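You operate a simulated robot arm through the tools that you are given. There is no shell and no other tool.

You run a simulated robot arm. Do the job below in one go: nothing can be reset, and whatever is moved stays where it is left.

TASK
Open the brown tray and lift the plaster block onto the two battens.
Fine: the battens in the tray; latch open, angle bar laid in the tray, red and green wing nuts loose, side down; leave the other wing nuts alone.

Only the result counts: the job must be done as asked and must still hold three seconds after the hand-in. Knocking over, shifting, dropping, spilling or breaking anything else fails it.

THE ROBOT
A 7-joint arm with a fingered hand, fixed in place. Base frame: the origin is at the foot of the arm, x ahead of it, y to its left, z up. Units: m, degrees, N and s.
Its first joint turns from -166.0 to 166.0 degrees. Payload 3.7 kg.
The TCP is the grasp point between the finger pads, 0.025 m short of the fingertips. In the tool frame z runs along the fingers and y along their closing line. Largest opening 0.088 m; the body of the gripper starts 0.029 m behind the TCP. The gripper is a hand of 5 fingers: y runs from the thumb to the fingers, the wrist lies at [-0.013, -0.106, -0.174] in the tool frame, and closing takes about 1.5 s.
Orientation is that of the tool frame in the base frame, as a unit quaternion [x, y, z, w]. With the fingers straight down and the wrist toward the robot, the tool's x, y and z point along [0, 1, 0], [1, 0, 0] and [0, 0, -1] of the base frame.

THE INTERFACE
- The arm moves only by the tool drive_tool. Its argument "series" is one flat list of numbers, 7 for each row, row after row: the closure, from 0 (fully open) to 1 (shut), then the shift along the tool's x, y, z in units of 50 mm (1.0 is 50 mm), then the turn, a rotation vector about the tool's x, y, z in units of 4 degrees (1.0 is 4 degrees). In form: [gripper, tx, ty, tz, ax, ay, az, gripper, tx, ty, tz, ax, ay, az, ...]. A call has 1 to 20 rows; each row shifts and turns the commanded pose from where the row before left it, along the tool's axes as they then stand. A call with a number of a shift or a turn outside -1 to 1 is refused whole. Rows are played at 5 a second. More than 0.05 m and 8.6 degrees between two rows, or a gripper value outside its range, and nothing of the call is played. A pose out of reach is approached as far as the arm can. The call stops where the force on the tool passes 70 N (or 10 N more than at its start, if that is more) or the arm is blocked; 0.2 s more then pass. The fingers move at their own pace (about 0.108 m/s each) and stop on an object; they squeeze with about 30 N. The grip force told is the motor's: it shows also when the fingers shut on nothing. Time passes only in rows, and 0.2 s behind the last, so rows that do not move let the fingers close. The reply holds the time, the measured pose of the TCP, the force on the tool along the base axes, the opening and the grip force, in the units named above and with some noise, with the torque about the TCP (base axes, N m) and any sound that the robot's microphone picked up, and new pictures: "pictures" is both (left out), scene, wrist or none.
- Cameras (640 x 400 px; columns grow to the right, rows downward): "scene" is fixed at [0.0457, 0.488, 1.42]; the picture's right is [-0.37, -0.93, 0.00], its down [-0.53, 0.21, -0.82] and it looks along [0.76, -0.30, -0.57] (base axes); focal length 321 px, centre (320, 200). "wrist" rides on the gripper at [0.059, -0.079, -0.105] in the tool frame; the picture's right is [-0.73, 0.32, -0.61], its down [-0.62, -0.68, 0.38] and it looks along [-0.29, 0.66, 0.70] (tool axes); focal length 234 px, centre (320, 200). There is no depth. A picture from a camera that has moved, and an enlarged one, comes with that camera's place and axes in the base frame and with its lens. The place of the scene camera against the robot may be out by one fixed shift of up to 0.018 m in any direction.
- set_grasp(shape): the hand has 5 fingers and takes this shape, open, in about a second: jaw (thumb against the fingers, like two jaws); tri (thumb and two fingers); tip (a fingertip pinch); poke (one finger out to press); point (the index stretched); flat (the hand flat); cup (the hand cupped); fist (a fist). The gripper value then closes the fingers along that shape, each until it touches; the sizes above hold for jaw. It gives what a move gives, with no picture.
- enlarge(camera, box): a new picture of the part [left, top, right, bottom] of that camera's present view, enlarged. The clock stands still meanwhile.
- sign_off(): hands the job in; it is judged then, once.

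Places have to be worked out from the pictures, the camera data and where the tool is seen. Open the gripper and draw the arm clear of the work before you hand the job in, unless the task says otherwise.

The tools are called after "Emit:" by a JSON object that holds its "op" and its "data". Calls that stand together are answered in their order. drive_tool: Moves the arm, as the interface text tells. Its arguments: {"type":"object","properties":{"series":{"type":"array"},"pictures":{"type":"string","enum":["both","scene","wrist","none"]}},"required":["series"]} The other tools are called the same way: set_grasp (shape) gives the hand a shape; enlarge (camera, box) takes an enlarged picture of a part of a camera's view; sign_off () hands the job in.

At the start:

```text
t: 0.0
tool_pos: [0.522, 0.1335, 1.2053]
tcp_rot: [0.708, 0.707, 0.0, 0.0]
wrist_force: [0.1, -0.1, -0.5]
ft_torque: [0.0, 0.04, 0.0]
finger_gap: 0.0876
finger_force: 0.2
shape: jaw
```

scene: 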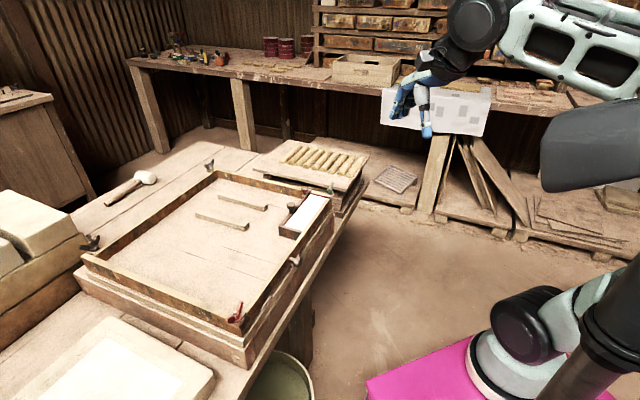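
wrist: 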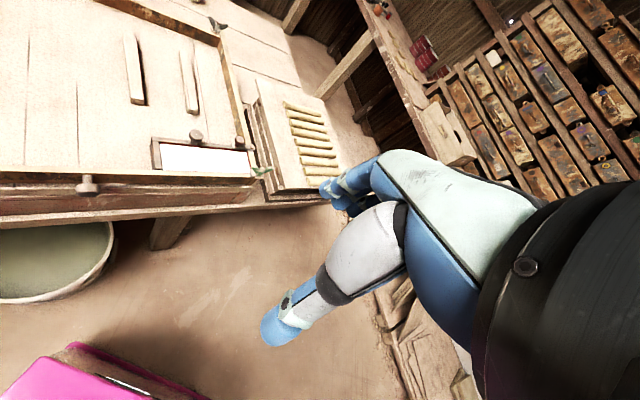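

I start by looking closely at the tray in the scene view, and at the parts around it.

Emit:
{"op": "enlarge", "data": {"camera": "scene", "box": [60, 140, 380, 340]}}

Emit:
{"op": "enlarge", "data": {"camera": "scene", "box": [260, 160, 360, 280]}}

Emit:
{"op": "enlarge", "data": {"camera": "scene", "box": [60, 210, 280, 370]}}

Emit:
{"op": "enlarge", "data": {"camera": "wrist", "box": [0, 0, 340, 240]}}

```text
2.00 times, centred on (220, 240) of scene
camera zoom: at [0.0457, 0.488, 1.42], right [-0.37, -0.93, 0.0], down [-0.53, 0.21, -0.82], along [0.76, -0.3, -0.57], focal length 641 px, centre (520, 120)
```

zoom: 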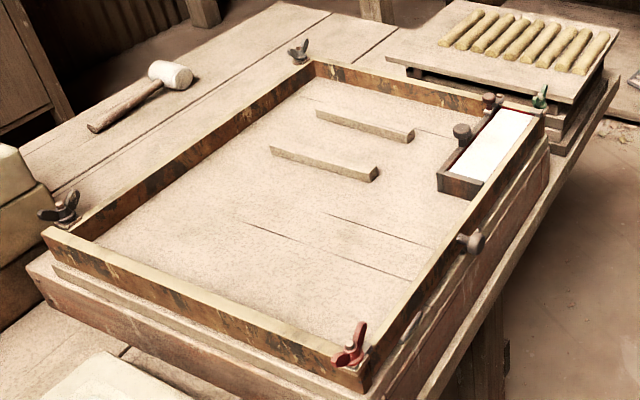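

```text
3.33 times, centred on (310, 220) of scene
camera zoom: at [0.0457, 0.488, 1.42], right [-0.37, -0.93, 0.0], down [-0.53, 0.21, -0.82], along [0.76, -0.3, -0.57], focal length 1069 px, centre (353, 133)
```

zoom: 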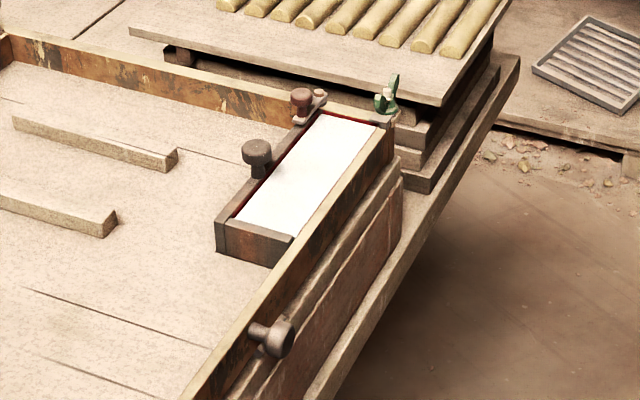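

```text
2.50 times, centred on (170, 290) of scene
camera zoom: at [0.0457, 0.488, 1.42], right [-0.37, -0.93, 0.0], down [-0.53, 0.21, -0.82], along [0.76, -0.3, -0.57], focal length 802 px, centre (695, -25)
```

zoom: 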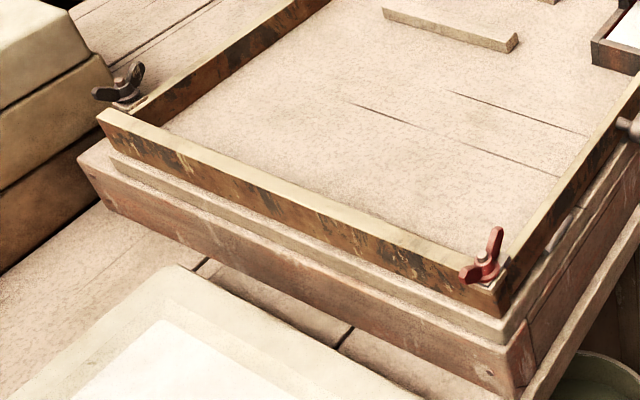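

```text
1.67 times, centred on (170, 120) of wrist
camera zoom: at [0.4431, 0.1921, 1.3097], right [0.32, -0.73, 0.61], down [-0.68, -0.62, -0.38], along [0.66, -0.29, -0.7], focal length 390 px, centre (570, 333)
```

zoom: 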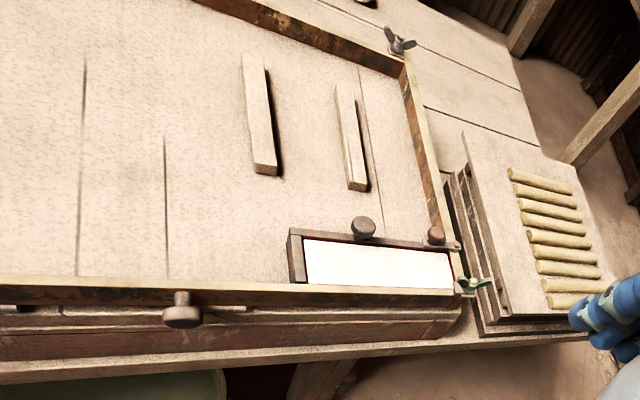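

The tray sits turned about 45° on the bench. The red nut is near (0.45, 0.50), the green near (0.78, 0.17), the bar's knob near (0.725, 0.303, 0.92), and the battens top out at z≈0.88. I move nearer, staying high, to see the latch and the knob with the wrist camera.

Emit:
{"op": "drive_tool", "data": {"series": [0, 0, 0.62, 0.55, 0, 0, 0, 0, 0, 0.62, 0.55, 0, 0, 0, 0, 0, 0.62, 0.55, 0, 0, 0, 0, 0, 0.62, 0.55, 0, 0, 0, 0, 0, 0.62, 0.55, 0, 0, 0, 0, 0, 0.62, 0.55, 0, 0, 0, 0, 0, 0, 0, 0, 0, 0], "pictures": "both"}}

```text
t: 1.6
tool_pos: [0.7097, 0.1349, 1.0409]
tcp_rot: [0.707, 0.707, 0.0, 0.0]
wrist_force: [-0.9, -0.1, 0.8]
ft_torque: [0.0, -0.02, -0.01]
finger_gap: 0.0877
finger_force: 0.1
shape: jaw
camera wrist: at [0.6316, 0.1929, 1.1458], right [0.32, -0.73, 0.61], down [-0.68, -0.62, -0.38], along [0.66, -0.29, -0.7], focal length 234 px, centre (320, 200)
```

scene: 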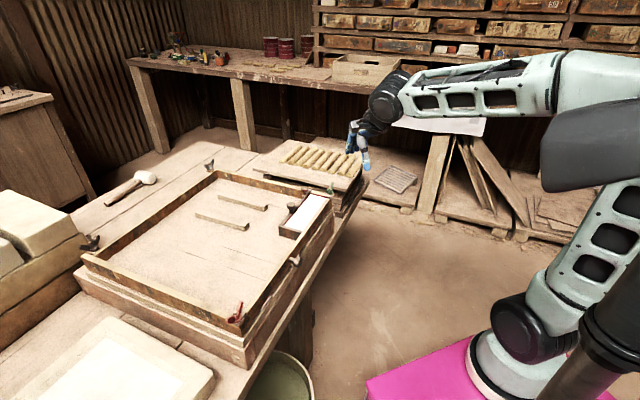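
wrist: 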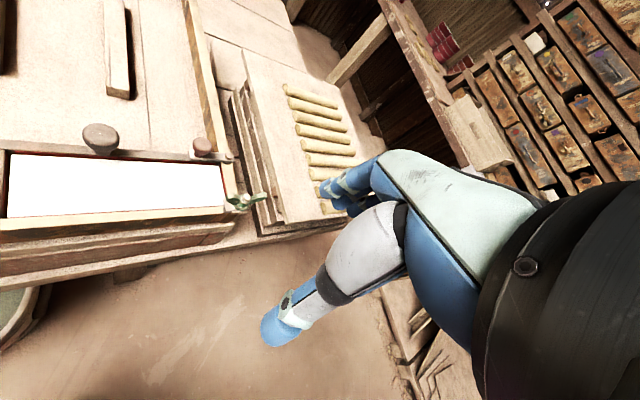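

Emit:
{"op": "enlarge", "data": {"camera": "wrist", "box": [0, 80, 280, 255]}}

Emit:
{"op": "enlarge", "data": {"camera": "wrist", "box": [160, 110, 290, 230]}}

Emit:
{"op": "enlarge", "data": {"camera": "scene", "box": [275, 175, 345, 225]}}

```text
2.29 times, centred on (140, 168) of wrist
camera zoom: at [0.6316, 0.1929, 1.1458], right [0.32, -0.73, 0.61], down [-0.68, -0.62, -0.38], along [0.66, -0.29, -0.7], focal length 535 px, centre (731, 274)
```

zoom: 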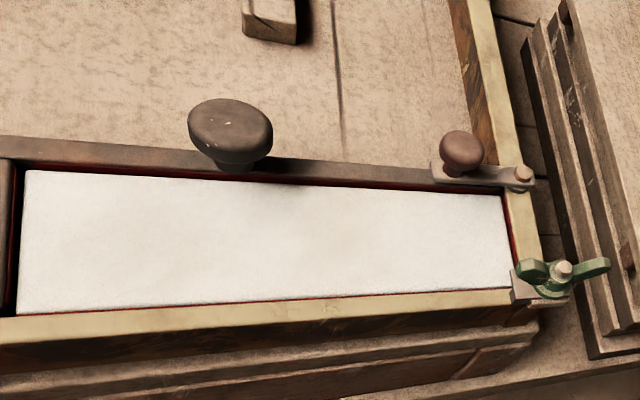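

```text
3.33 times, centred on (225, 170) of wrist
camera zoom: at [0.6316, 0.1929, 1.1458], right [0.32, -0.73, 0.61], down [-0.68, -0.62, -0.38], along [0.66, -0.29, -0.7], focal length 781 px, centre (637, 300)
```

zoom: 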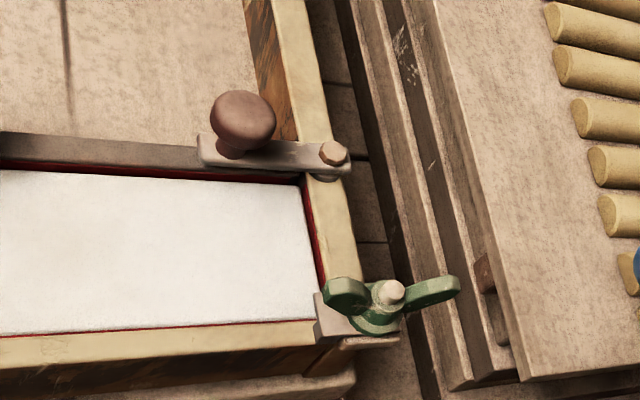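

```text
8.00 times, centred on (310, 200) of scene
camera zoom: at [0.0457, 0.488, 1.42], right [-0.37, -0.93, 0.0], down [-0.53, 0.21, -0.82], along [0.76, -0.3, -0.57], focal length 2565 px, centre (400, 200)
```

zoom: 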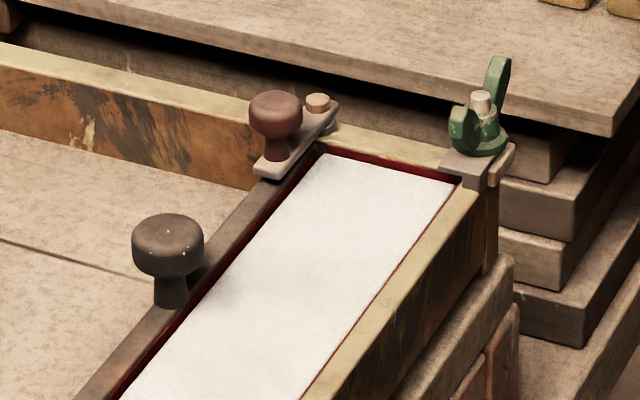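

The latch is a pivoting bar: its bolt is on the far rail and its knob end lies over the angle bar. I shift back 0.09 m in x to get parallax for fixing positions.

Emit:
{"op": "drive_tool", "data": {"series": [0, 0, -0.9, 0, 0, 0, 0, 0, 0, -0.9, 0, 0, 0, 0, 0, 0, 0, 0, 0, 0, 0, 0, 0, 0, 0, 0, 0, 0], "pictures": "wrist"}}

Emit:
{"op": "enlarge", "data": {"camera": "wrist", "box": [180, 80, 320, 190]}}

Emit:
{"op": "enlarge", "data": {"camera": "wrist", "box": [0, 60, 280, 235]}}

```text
t: 2.6
tool_pos: [0.6174, 0.1353, 1.0393]
tcp_rot: [0.707, 0.707, 0.0, 0.001]
wrist_force: [-0.3, 0.7, -0.1]
ft_torque: [-0.01, -0.02, -0.03]
finger_gap: 0.0875
finger_force: 0.0
shape: jaw
camera wrist: at [0.5389, 0.1943, 1.1439], right [0.32, -0.73, 0.61], down [-0.68, -0.62, -0.38], along [0.66, -0.29, -0.7], focal length 234 px, centre (320, 200)
```

wrist: 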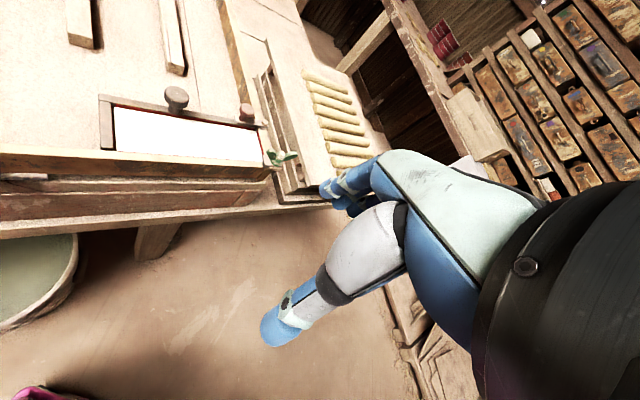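

```text
3.64 times, centred on (250, 135) of wrist
camera zoom: at [0.5389, 0.1943, 1.1439], right [0.32, -0.73, 0.61], down [-0.68, -0.62, -0.38], along [0.66, -0.29, -0.7], focal length 852 px, centre (574, 436)
```

zoom: 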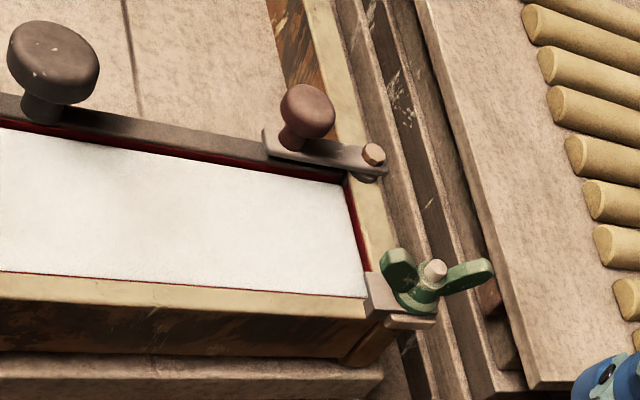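

```text
2.29 times, centred on (140, 148) of wrist
camera zoom: at [0.5389, 0.1943, 1.1439], right [0.32, -0.73, 0.61], down [-0.68, -0.62, -0.38], along [0.66, -0.29, -0.7], focal length 535 px, centre (731, 320)
```

zoom: 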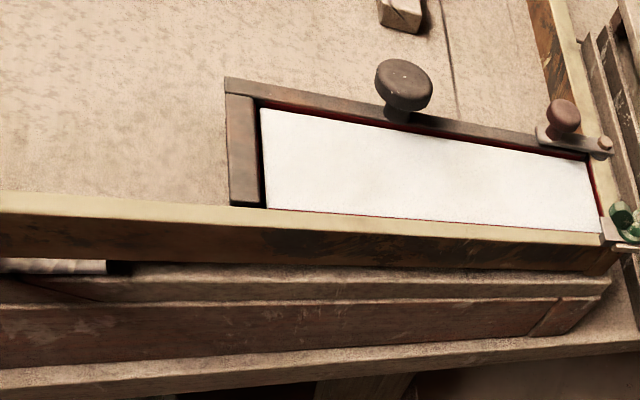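

Triangulating the two wrist views puts the latch pivot at (0.830, 0.227), its knob at (0.804, 0.252, 0.905), the green nut's bolt at (0.785, 0.178, 0.905), the block's centre at about (0.740, 0.267) with its top at 0.873, and the bar knob at (0.748, 0.313, 0.90). Next I check how the tip pinch looks on the hand in free air.

Emit:
{"op": "set_grasp", "data": {"shape": "tip"}}

Emit:
{"op": "enlarge", "data": {"camera": "wrist", "box": [160, 80, 560, 330]}}

```text
t: 3.5
tool_pos: [0.6182, 0.1362, 1.0405]
tcp_rot: [0.708, 0.707, 0.0, 0.0]
wrist_force: [0.1, 0.5, 1.2]
ft_torque: [0.0, 0.01, 0.02]
finger_gap: 0.0879
finger_force: 0.0
shape: tip
```

```text
1.60 times, centred on (360, 205) of wrist
camera zoom: at [0.539, 0.1943, 1.1439], right [0.32, -0.73, 0.61], down [-0.68, -0.62, -0.38], along [0.66, -0.29, -0.7], focal length 375 px, centre (256, 192)
```

zoom: 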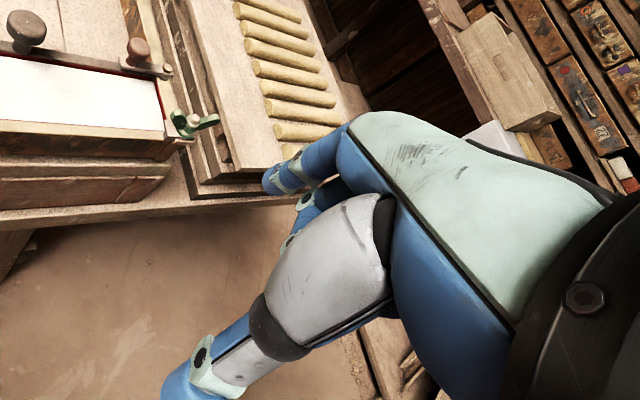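

In tip shape the index and thumb stand out with the other fingers curled. I close in free air to see where the pinch meets relative to the TCP.

Emit:
{"op": "drive_tool", "data": {"series": [0.6, 0, 0, 0, 0, 0, 0, 0.6, 0, 0, 0, 0, 0, 0, 0.6, 0, 0, 0, 0, 0, 0, 0.6, 0, 0, 0, 0, 0, 0, 0.6, 0, 0, 0, 0, 0, 0], "pictures": "both"}}

Emit:
{"op": "enlarge", "data": {"camera": "wrist", "box": [160, 80, 560, 330]}}

Emit:
{"op": "drive_tool", "data": {"series": [1, 0, 0, 0, 0, 0, 0, 1, 0, 0, 0, 0, 0, 0, 1, 0, 0, 0, 0, 0, 0, 1, 0, 0, 0, 0, 0, 0, 1, 0, 0, 0, 0, 0, 0], "pictures": "none"}}

Emit:
{"op": "enlarge", "data": {"camera": "wrist", "box": [160, 80, 560, 330]}}

Emit:
{"op": "enlarge", "data": {"camera": "scene", "box": [300, 60, 480, 220]}}

```text
t: 4.7
tool_pos: [0.6173, 0.1362, 1.0395]
tcp_rot: [0.707, 0.707, 0.0, 0.0]
wrist_force: [0.1, -0.3, -1.3]
ft_torque: [0.04, 0.02, 0.0]
finger_gap: 0.0359
finger_force: 0.0
shape: tip
camera wrist: at [0.5391, 0.1943, 1.1439], right [0.32, -0.73, 0.61], down [-0.68, -0.62, -0.38], along [0.66, -0.29, -0.7], focal length 234 px, centre (320, 200)
```

scene: 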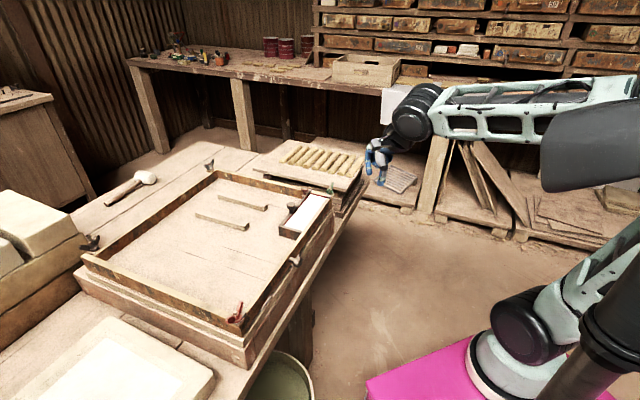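
wrist: 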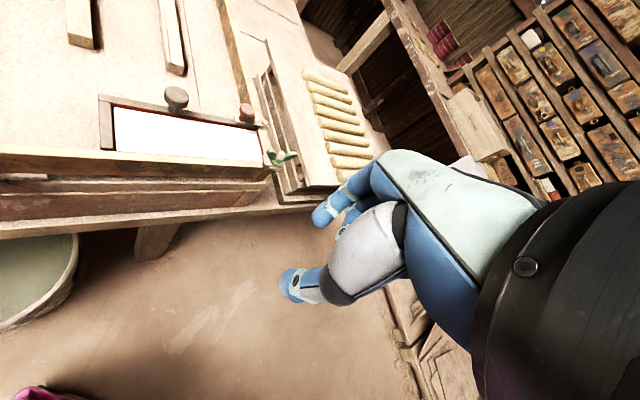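

```text
1.60 times, centred on (360, 205) of wrist
camera zoom: at [0.5391, 0.1943, 1.1439], right [0.32, -0.73, 0.61], down [-0.68, -0.62, -0.38], along [0.66, -0.29, -0.7], focal length 375 px, centre (256, 192)
```

zoom: 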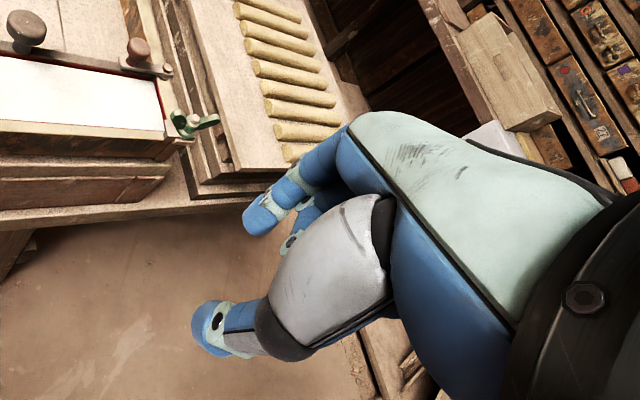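

```text
t: 5.9
tool_pos: [0.6182, 0.1348, 1.0395]
tcp_rot: [0.708, 0.707, 0.0, -0.001]
wrist_force: [-1.1, -0.3, 0.7]
ft_torque: [0.02, -0.01, -0.01]
finger_gap: 0.0
finger_force: 29.9
shape: tip
```

```text
1.60 times, centred on (360, 205) of wrist
camera zoom: at [0.5391, 0.1943, 1.1439], right [0.32, -0.73, 0.61], down [-0.68, -0.62, -0.38], along [0.66, -0.29, -0.7], focal length 375 px, centre (256, 192)
```

zoom: 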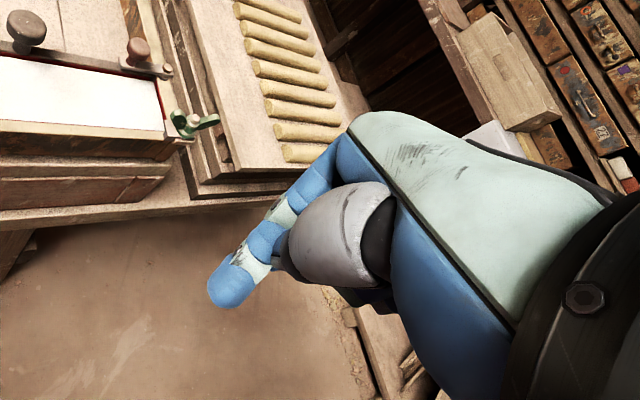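

```text
2.50 times, centred on (390, 140) of scene
camera zoom: at [0.0457, 0.488, 1.42], right [-0.37, -0.93, 0.0], down [-0.53, 0.21, -0.82], along [0.76, -0.3, -0.57], focal length 802 px, centre (145, 350)
```

zoom: 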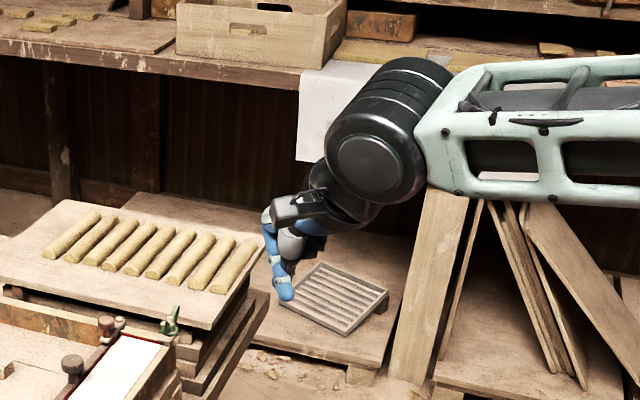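

The closed pinch meets on the tool axis, with the tips about 25–30 mm past the TCP. I reopen to about half and look at the hand from the scene camera to see how far the other fingers reach.

Emit:
{"op": "drive_tool", "data": {"series": [0.5, 0, 0, 0, 0, 0, 0, 0.5, 0, 0, 0, 0, 0, 0, 0.5, 0, 0, 0, 0, 0, 0, 0.5, 0, 0, 0, 0, 0, 0], "pictures": "none"}}

Emit:
{"op": "enlarge", "data": {"camera": "scene", "box": [345, 120, 425, 195]}}

Emit:
{"op": "enlarge", "data": {"camera": "wrist", "box": [240, 140, 420, 320]}}

```text
t: 6.9
tool_pos: [0.6176, 0.1373, 1.039]
tcp_rot: [0.707, 0.707, -0.001, 0.0]
wrist_force: [-0.2, 0.3, 0.4]
ft_torque: [0.0, 0.01, 0.01]
finger_gap: 0.0439
finger_force: 0.1
shape: tip
```

```text
5.33 times, centred on (385, 158) of scene
camera zoom: at [0.0457, 0.488, 1.42], right [-0.37, -0.93, 0.0], down [-0.53, 0.21, -0.82], along [0.76, -0.3, -0.57], focal length 1710 px, centre (-27, 427)
```

zoom: 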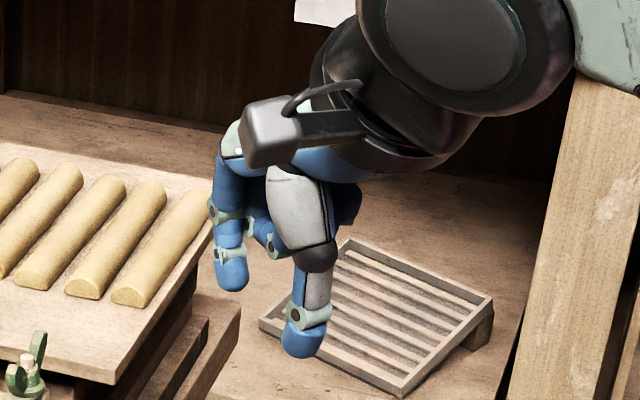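

```text
2.22 times, centred on (330, 230) of wrist
camera zoom: at [0.5391, 0.1943, 1.1439], right [0.32, -0.73, 0.61], down [-0.68, -0.62, -0.38], along [0.66, -0.29, -0.7], focal length 520 px, centre (298, 133)
```

zoom: 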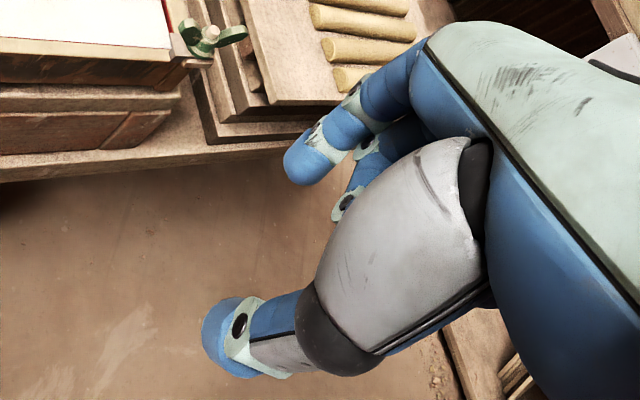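

The curled fingers stay up around TCP level, so the tip pinch suits the small knob. I turn the hand 45° so its closing line points across the block, and hover over the latch knob.

Emit:
{"op": "drive_tool", "data": {"series": [0.5, 0, 0, 0, 0, 0, -0.9375, 0.5, 0, 0, 0, 0, 0, -0.9375, 0.5, 0, 0, 0, 0, 0, -0.9375, 0.5, 0, 0, 0, 0, 0, -0.9375, 0.5, 0, 0, 0, 0, 0, -0.9375, 0.5, 0, 0, 0, 0, 0, -0.9375, 0.5, 0, 0, 0, 0, 0, -0.9375, 0.5, 0, 0, 0, 0, 0, -0.9375, 0.5, 0, 0, 0, 0, 0, -0.9375, 0.5, 0, 0, 0, 0, 0, -0.9375, 0.5, 0, 0, 0, 0, 0, -0.9375, 0.5, 0, 0, 0, 0, 0, -0.9375, 0.5, -0.169, 0.71, 0.1, 0, 0, 0, 0.5, -0.169, 0.71, 0.1, 0, 0, 0, 0.5, -0.169, 0.71, 0.1, 0, 0, 0, 0.5, -0.169, 0.71, 0.1, 0, 0, 0, 0.5, -0.169, 0.71, 0.1, 0, 0, 0, 0.5, -0.169, 0.71, 0.1, 0, 0, 0, 0.5, 0, 0, 0, 0, 0, 0], "pictures": "both"}}

Emit:
{"op": "enlarge", "data": {"camera": "wrist", "box": [140, 80, 420, 320]}}

Emit:
{"op": "enlarge", "data": {"camera": "scene", "box": [270, 120, 370, 230]}}

```text
t: 10.9
tool_pos: [0.8043, 0.249, 1.0132]
tcp_rot: [0.383, 0.924, 0.0, 0.0]
wrist_force: [-0.7, -0.2, 0.4]
ft_torque: [0.01, 0.0, -0.02]
finger_gap: 0.0439
finger_force: 0.0
shape: tip
camera wrist: at [0.708, 0.234, 1.1172], right [0.74, -0.28, 0.61], down [-0.04, -0.92, -0.38], along [0.67, 0.26, -0.7], focal length 234 px, centre (320, 200)
```

scene: 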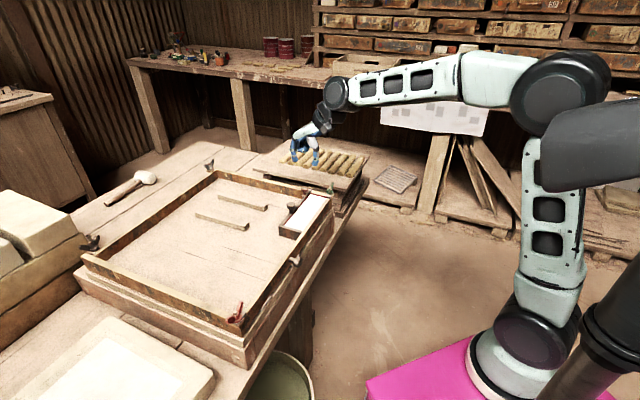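
wrist: 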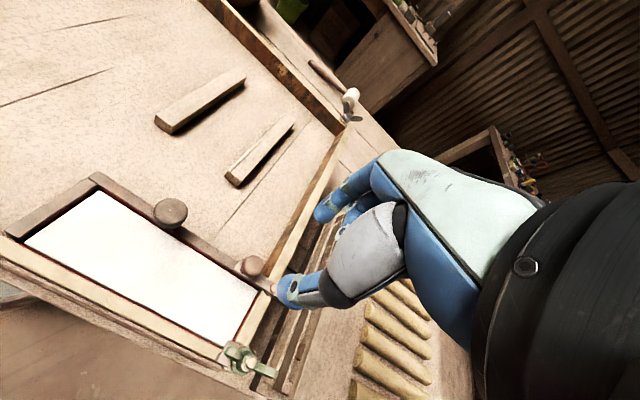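

```text
1.67 times, centred on (280, 200) of wrist
camera zoom: at [0.708, 0.234, 1.1172], right [0.74, -0.28, 0.61], down [-0.04, -0.92, -0.38], along [0.67, 0.26, -0.7], focal length 390 px, centre (387, 200)
```

zoom: 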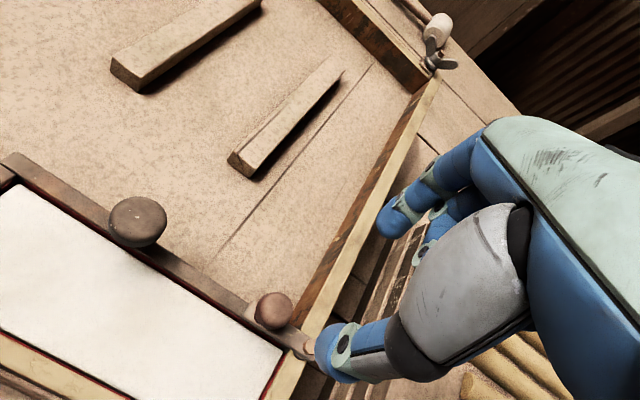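

```text
3.64 times, centred on (320, 175) of scene
camera zoom: at [0.0457, 0.488, 1.42], right [-0.37, -0.93, 0.0], down [-0.53, 0.21, -0.82], along [0.76, -0.3, -0.57], focal length 1166 px, centre (320, 291)
```

zoom: 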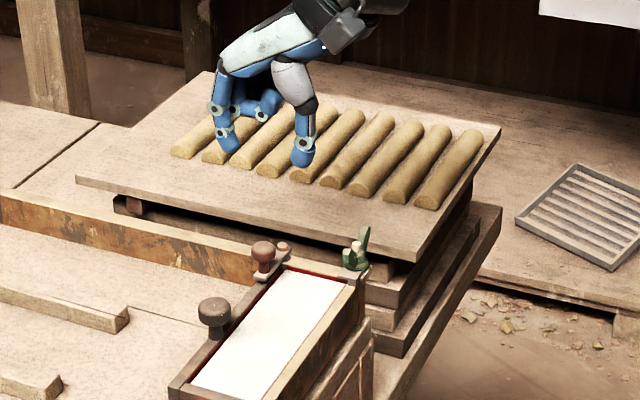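

From this third view the knob comes out at (0.804, 0.252) and the pivot at (0.829, 0.226), which agrees with before. I lower with the pinch half open so that it straddles the latch knob.

Emit:
{"op": "drive_tool", "data": {"series": [0.45, 0.06, 0.03, 0.4, 0, 0, 0, 0.45, 0, 0, 0.4, 0, 0, 0, 0.45, 0, 0, 0.4, 0, 0, 0, 0.45, 0, 0, 0.3, 0, 0, 0, 0.45, 0, 0, 0.3, 0, 0, 0, 0.45, 0, 0, 0, 0, 0, 0], "pictures": "wrist"}}

Emit:
{"op": "enlarge", "data": {"camera": "wrist", "box": [200, 140, 380, 340]}}

Emit:
{"op": "enlarge", "data": {"camera": "scene", "box": [270, 150, 350, 230]}}

```text
t: 12.3
tool_pos: [0.8044, 0.2487, 0.9212]
tcp_rot: [0.382, 0.924, 0.0, 0.0]
wrist_force: [-0.6, 0.1, 0.5]
ft_torque: [-0.06, 0.0, 0.01]
finger_gap: 0.048
finger_force: 0.0
shape: tip
camera wrist: at [0.7072, 0.2335, 1.0254], right [0.74, -0.28, 0.61], down [-0.04, -0.92, -0.38], along [0.67, 0.26, -0.7], focal length 234 px, centre (320, 200)
```

wrist: 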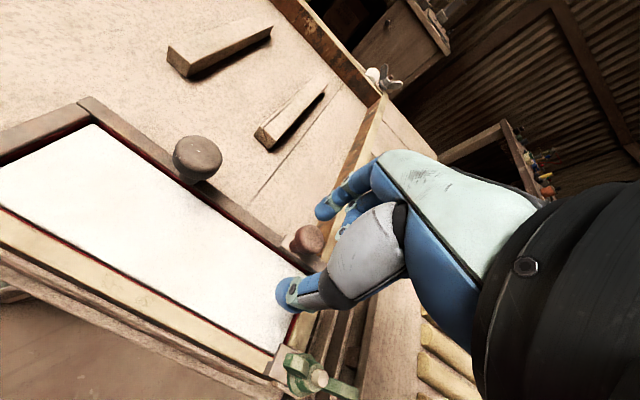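

```text
2.00 times, centred on (290, 240) of wrist
camera zoom: at [0.7072, 0.2335, 1.0254], right [0.74, -0.28, 0.61], down [-0.04, -0.92, -0.38], along [0.67, 0.26, -0.7], focal length 468 px, centre (380, 120)
```

zoom: 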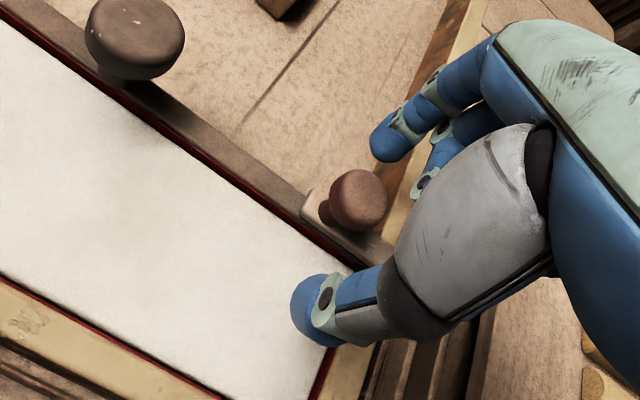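

```text
5.00 times, centred on (310, 190) of scene
camera zoom: at [0.0457, 0.488, 1.42], right [-0.37, -0.93, 0.0], down [-0.53, 0.21, -0.82], along [0.76, -0.3, -0.57], focal length 1603 px, centre (370, 250)
```

zoom: 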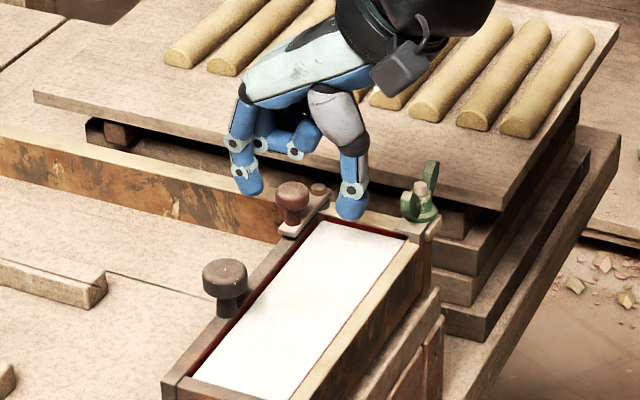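

The knob sits between thumb and index, about 4 mm to the tool's +x side. I nudge over, lower another 5 mm, and pinch.

Emit:
{"op": "drive_tool", "data": {"series": [0.45, 0.08, 0.04, 0.1, 0, 0, 0, 0.45, 0, 0, 0, 0, 0, 0, 1, 0, 0, 0, 0, 0, 0, 1, 0, 0, 0, 0, 0, 0, 1, 0, 0, 0, 0, 0, 0, 1, 0, 0, 0, 0, 0, 0, 1, 0, 0, 0, 0, 0, 0], "pictures": "wrist"}}

Emit:
{"op": "enlarge", "data": {"camera": "wrist", "box": [200, 140, 380, 340]}}

Emit:
{"op": "enlarge", "data": {"camera": "scene", "box": [270, 150, 350, 230]}}

```text
t: 13.9
tool_pos: [0.8027, 0.2535, 0.9147]
tcp_rot: [0.382, 0.924, -0.001, -0.001]
wrist_force: [-4.3, 4.7, -23.4]
ft_torque: [0.01, 0.11, 0.01]
finger_gap: 0.0128
finger_force: 29.8
shape: tip
camera wrist: at [0.7059, 0.2391, 1.019], right [0.74, -0.28, 0.61], down [-0.04, -0.92, -0.38], along [0.67, 0.26, -0.7], focal length 234 px, centre (320, 200)
```

wrist: 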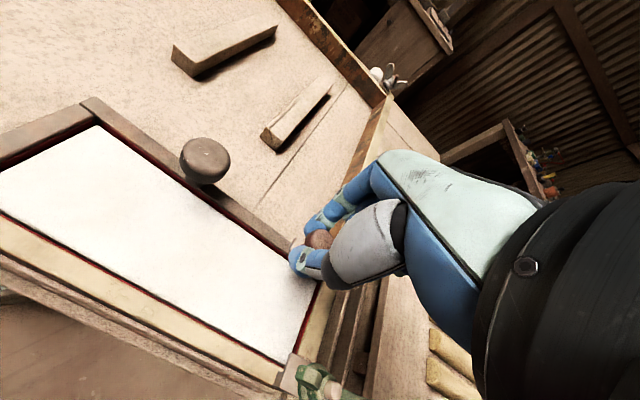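

```text
2.00 times, centred on (290, 240) of wrist
camera zoom: at [0.7059, 0.2391, 1.019], right [0.74, -0.28, 0.61], down [-0.04, -0.92, -0.38], along [0.67, 0.26, -0.7], focal length 468 px, centre (380, 120)
```

zoom: 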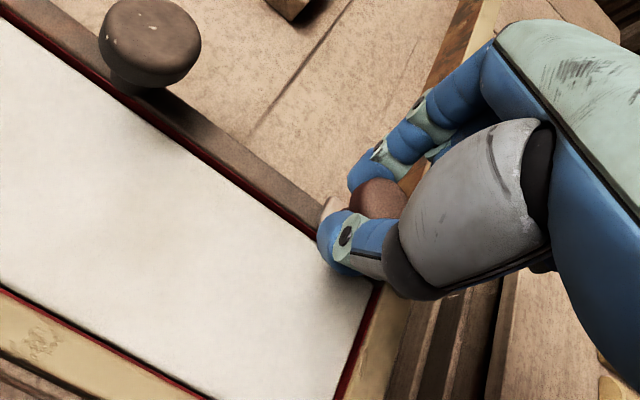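

```text
5.00 times, centred on (310, 190) of scene
camera zoom: at [0.0457, 0.488, 1.42], right [-0.37, -0.93, 0.0], down [-0.53, 0.21, -0.82], along [0.76, -0.3, -0.57], focal length 1603 px, centre (370, 250)
```

zoom: 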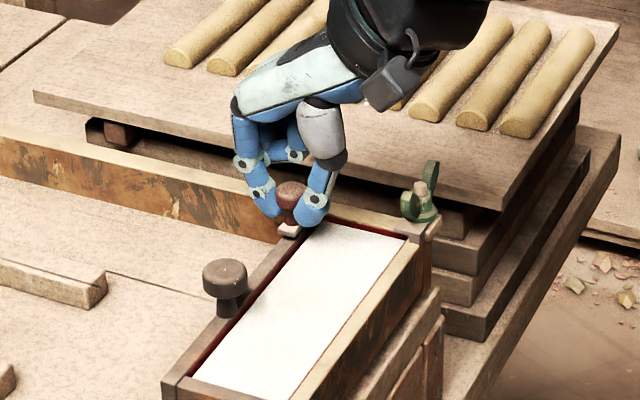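

The pinch closed on the knob's stem (gap 12.8 mm). I swing it along the first 40° of the arc about the pivot, letting the hand turn along, and check the force.

Emit:
{"op": "drive_tool", "data": {"series": [1, -0.012, 0.129, 0.02, 0, 0, 1, 1, -0.026, 0.127, 0, 0, 0, 1, 1, -0.039, 0.123, 0, 0, 0, 1, 1, -0.052, 0.119, 0, 0, 0, 1, 1, 0, 0, 0, 0, 0, 0], "pictures": "wrist"}}

Emit:
{"op": "enlarge", "data": {"camera": "scene", "box": [270, 150, 350, 230]}}

```text
t: 15.1
tool_pos: [0.8256, 0.2658, 0.9132]
tcp_rot: [0.507, 0.862, -0.001, 0.0]
wrist_force: [-1.2, -1.9, -17.8]
ft_torque: [-0.13, 0.09, -0.06]
finger_gap: 0.0122
finger_force: 29.8
shape: tip
camera wrist: at [0.7284, 0.2785, 1.018], right [0.63, -0.48, 0.61], down [-0.29, -0.88, -0.38], along [0.71, 0.06, -0.7], focal length 234 px, centre (320, 200)
```

wrist: 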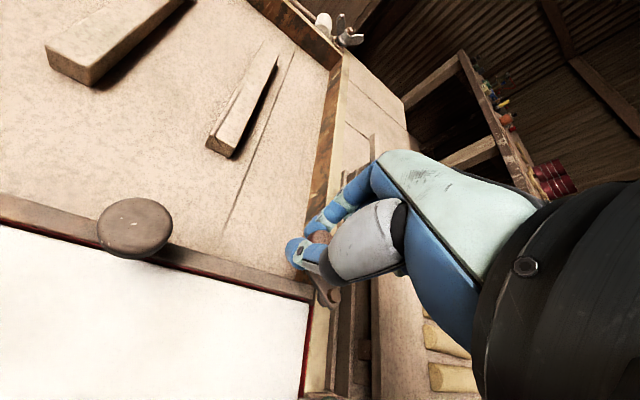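

```text
5.00 times, centred on (310, 190) of scene
camera zoom: at [0.0457, 0.488, 1.42], right [-0.37, -0.93, 0.0], down [-0.53, 0.21, -0.82], along [0.76, -0.3, -0.57], focal length 1603 px, centre (370, 250)
```

zoom: 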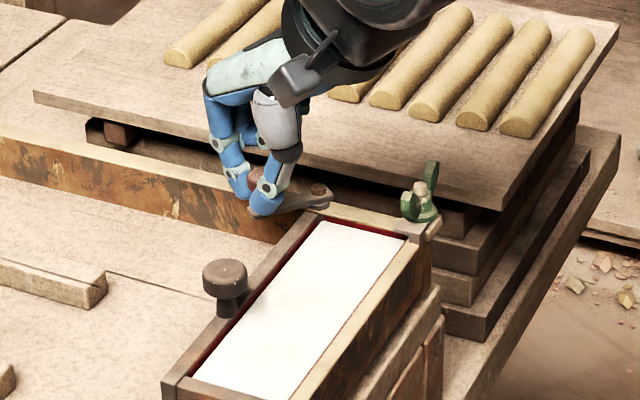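

The latch is swinging freely with low lateral force. I carry on along the remaining 60° of the arc.

Emit:
{"op": "drive_tool", "data": {"series": [1, -0.064, 0.113, 0.02, 0, 0, 1, 1, -0.075, 0.105, 0, 0, 0, 1, 1, -0.086, 0.097, 0, 0, 0, 1, 1, -0.096, 0.087, 0, 0, 0, 1, 1, -0.104, 0.077, 0, 0, 0, 1, 1, -0.111, 0.066, 0, 0, 0, 1, 1, 0, 0, 0, 0, 0, 0], "pictures": "wrist"}}

Emit:
{"op": "enlarge", "data": {"camera": "scene", "box": [270, 150, 350, 230]}}

```text
t: 16.7
tool_pos: [0.8603, 0.2513, 0.9132]
tcp_rot: [0.676, 0.737, 0.0, 0.0]
wrist_force: [-0.9, 1.0, 0.0]
ft_torque: [0.01, -0.01, -0.03]
finger_gap: 0.0106
finger_force: 29.6
shape: tip
camera wrist: at [0.775, 0.3018, 1.0181], right [0.38, -0.7, 0.61], down [-0.62, -0.68, -0.38], along [0.68, -0.23, -0.7], focal length 234 px, centre (320, 200)
```

wrist: 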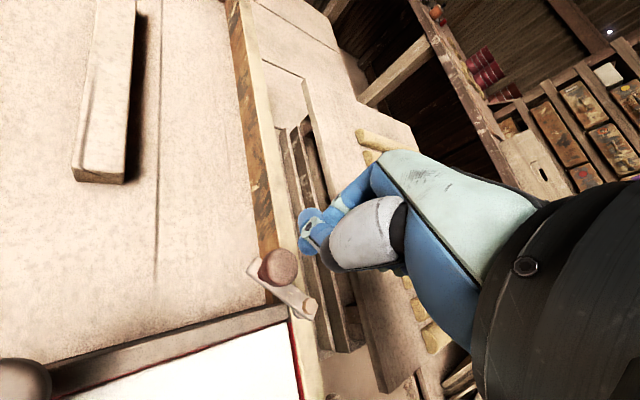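

```text
5.00 times, centred on (310, 190) of scene
camera zoom: at [0.0457, 0.488, 1.42], right [-0.37, -0.93, 0.0], down [-0.53, 0.21, -0.82], along [0.76, -0.3, -0.57], focal length 1603 px, centre (370, 250)
```

zoom: 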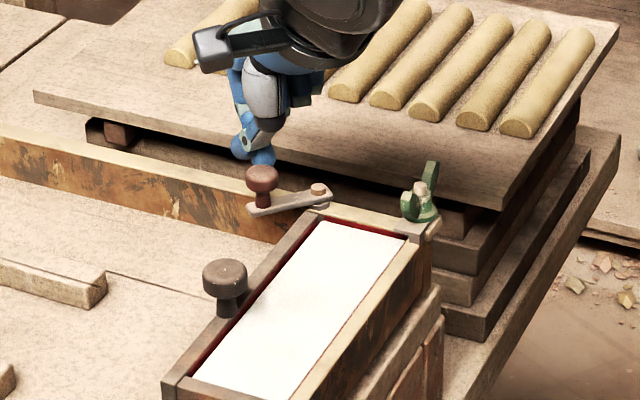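

The pinch slipped off about halfway: the latch knob is now near (0.829, 0.265), turned roughly 45°. I lift over it and push from behind with the closed fingertips to bring it the rest of the way.

Emit:
{"op": "drive_tool", "data": {"series": [1, 0, 0, -0.8, 0, 0, 0, 1, 0.2, -0.608, 0, 0, 0, 0, 1, 0.2, -0.608, 0, 0, 0, 0, 1, 0, 0, 0.4, 0, 0, 0, 1, 0, 0, 0.38, 0, 0, 0, 1, 0, 0, 0, 0, 0, 0], "pictures": "wrist"}}

Emit:
{"op": "enlarge", "data": {"camera": "wrist", "box": [200, 140, 380, 340]}}

Emit:
{"op": "enlarge", "data": {"camera": "scene", "box": [270, 150, 350, 230]}}

```text
t: 18.1
tool_pos: [0.7955, 0.2643, 0.9134]
tcp_rot: [0.676, 0.737, -0.001, 0.0]
wrist_force: [-0.2, 0.1, -0.6]
ft_torque: [0.01, 0.0, 0.03]
finger_gap: 0.0104
finger_force: 30.5
shape: tip
camera wrist: at [0.7118, 0.3163, 1.0185], right [0.39, -0.7, 0.61], down [-0.62, -0.68, -0.38], along [0.68, -0.23, -0.7], focal length 234 px, centre (320, 200)
```

wrist: 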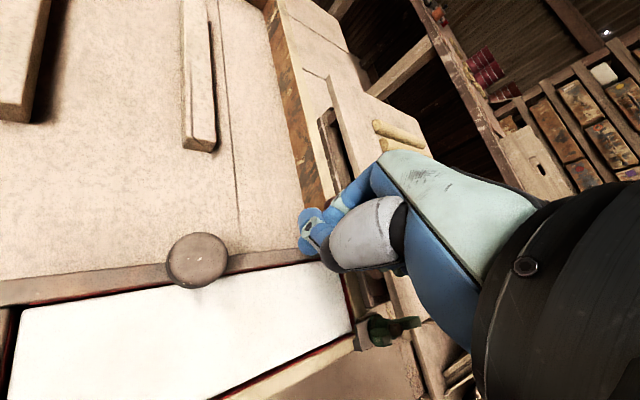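

```text
2.00 times, centred on (290, 240) of wrist
camera zoom: at [0.7118, 0.3163, 1.0185], right [0.39, -0.7, 0.61], down [-0.62, -0.68, -0.38], along [0.68, -0.23, -0.7], focal length 468 px, centre (380, 120)
```

zoom: 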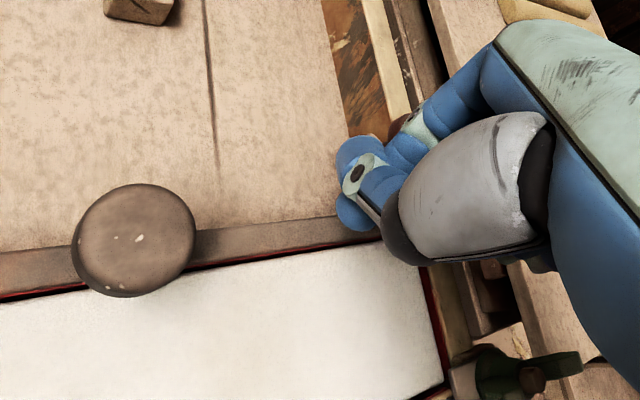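

```text
5.00 times, centred on (310, 190) of scene
camera zoom: at [0.0457, 0.488, 1.42], right [-0.37, -0.93, 0.0], down [-0.53, 0.21, -0.82], along [0.76, -0.3, -0.57], focal length 1603 px, centre (370, 250)
```

zoom: 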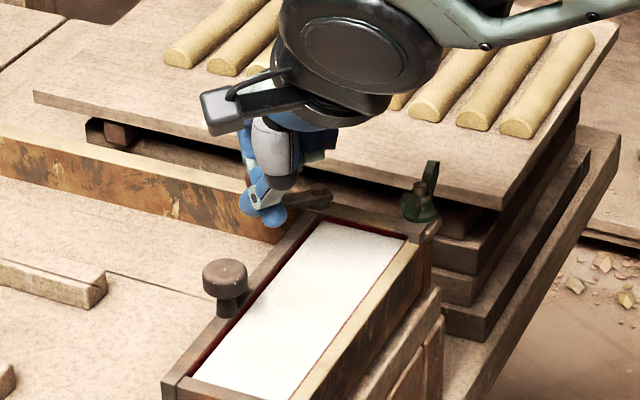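

The fingertips are behind the knob with no contact force. I push along +x in small steps.

Emit:
{"op": "drive_tool", "data": {"series": [1, 0, 0.12, 0, 0, 0, 0, 1, 0, 0.12, 0, 0, 0, 0, 1, 0, 0.12, 0, 0, 0, 0, 1, 0, 0.12, 0, 0, 0, 0, 1, 0, 0.12, 0, 0, 0, 0, 1, 0, 0.12, 0, 0, 0, 0, 1, 0, 0.12, 0, 0, 0, 0, 1, 0, 0, 0, 0, 0, 0], "pictures": "wrist"}}

Emit:
{"op": "enlarge", "data": {"camera": "scene", "box": [270, 150, 350, 230]}}

```text
t: 19.9
tool_pos: [0.8393, 0.2688, 0.9136]
tcp_rot: [0.676, 0.737, 0.0, -0.001]
wrist_force: [-0.4, 0.3, 0.4]
ft_torque: [-0.03, -0.01, 0.03]
finger_gap: 0.0105
finger_force: 30.2
shape: tip
camera wrist: at [0.7554, 0.3197, 1.0177], right [0.39, -0.69, 0.61], down [-0.62, -0.68, -0.38], along [0.68, -0.23, -0.7], focal length 234 px, centre (320, 200)
```

wrist: 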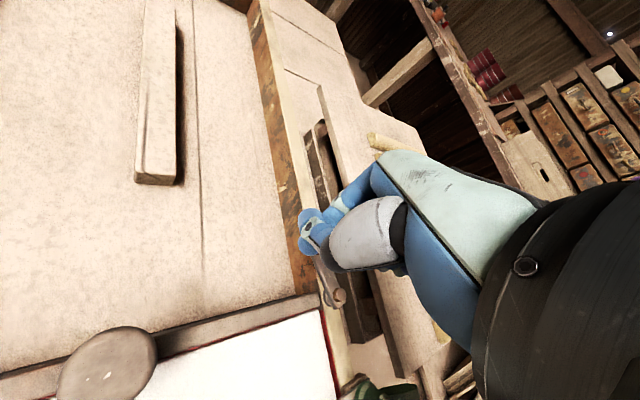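

```text
5.00 times, centred on (310, 190) of scene
camera zoom: at [0.0457, 0.488, 1.42], right [-0.37, -0.93, 0.0], down [-0.53, 0.21, -0.82], along [0.76, -0.3, -0.57], focal length 1603 px, centre (370, 250)
```

zoom: 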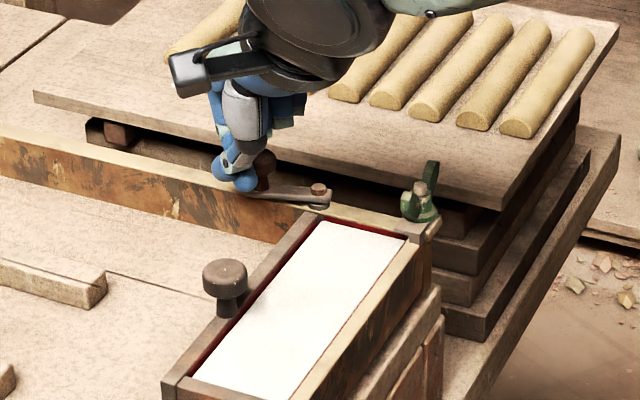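

The latch turns freely; it now lies close to the rail line. I push a little more so it's well clear of the angle bar.

Emit:
{"op": "drive_tool", "data": {"series": [1, 0, 0.12, 0, 0, 0, 0, 1, 0, 0.12, 0, 0, 0, 0, 1, -0.05, 0.1, 0, 0, 0, 0, 1, -0.08, 0.08, 0, 0, 0, 0, 1, 0, 0, 0, 0, 0, 0], "pictures": "none"}}

Emit:
{"op": "drive_tool", "data": {"series": [1, 0, -0.2, 0, 0, 0, 0, 1, 0, -0.2, -0.5, 0, 0, 0, 1, 0, -0.5, -0.8, 0, 0, 0, 1, 0, -0.3, 0, 0, 0, 0], "pictures": "both"}}

Emit:
{"op": "enlarge", "data": {"camera": "scene", "box": [270, 150, 350, 230]}}

Emit:
{"op": "enlarge", "data": {"camera": "wrist", "box": [180, 120, 380, 340]}}

```text
t: 21.1
tool_pos: [0.8605, 0.2649, 0.9142]
tcp_rot: [0.676, 0.737, 0.0, 0.0]
wrist_force: [0.1, 2.1, 0.8]
ft_torque: [0.05, 0.01, -0.03]
finger_gap: 0.0102
finger_force: 29.9
shape: tip
```

```text
t: 22.1
tool_pos: [0.7981, 0.2604, 0.98]
tcp_rot: [0.676, 0.737, -0.001, 0.001]
wrist_force: [0.6, 0.5, -1.1]
ft_torque: [-0.01, -0.01, -0.02]
finger_gap: 0.0103
finger_force: 30.2
shape: tip
camera wrist: at [0.7137, 0.3118, 1.0831], right [0.39, -0.69, 0.61], down [-0.62, -0.68, -0.38], along [0.68, -0.23, -0.7], focal length 234 px, centre (320, 200)
```

scene: 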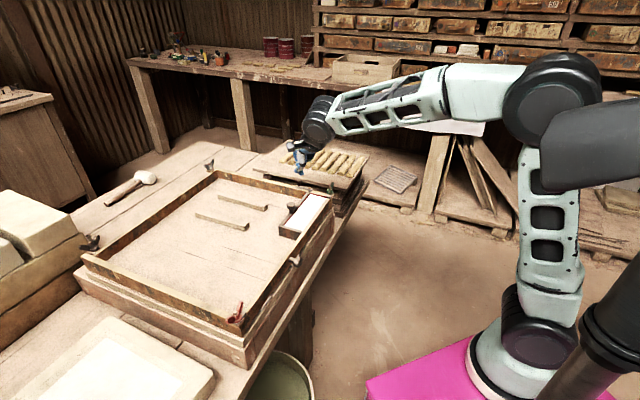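
wrist: 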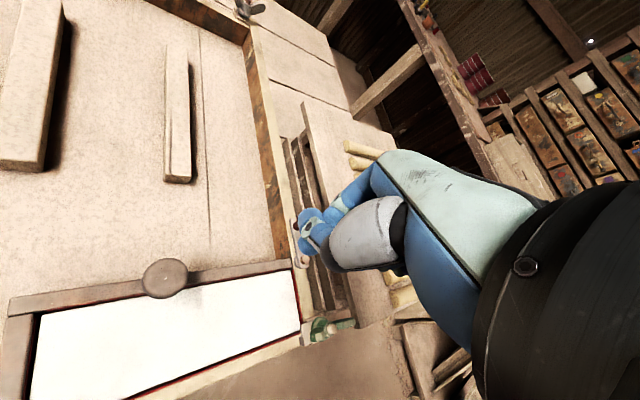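

```text
5.00 times, centred on (310, 190) of scene
camera zoom: at [0.0457, 0.488, 1.42], right [-0.37, -0.93, 0.0], down [-0.53, 0.21, -0.82], along [0.76, -0.3, -0.57], focal length 1603 px, centre (370, 250)
```

zoom: 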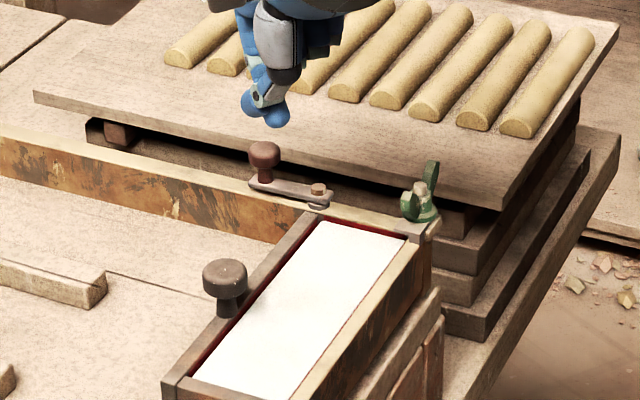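

```text
1.82 times, centred on (280, 230) of wrist
camera zoom: at [0.7137, 0.3118, 1.0831], right [0.39, -0.69, 0.61], down [-0.62, -0.68, -0.38], along [0.68, -0.23, -0.7], focal length 426 px, centre (393, 146)
```

zoom: 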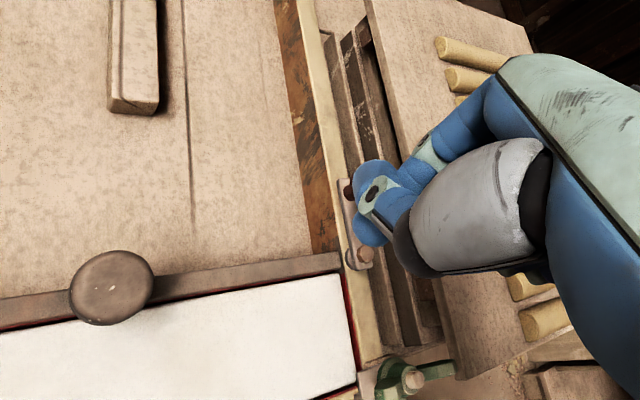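

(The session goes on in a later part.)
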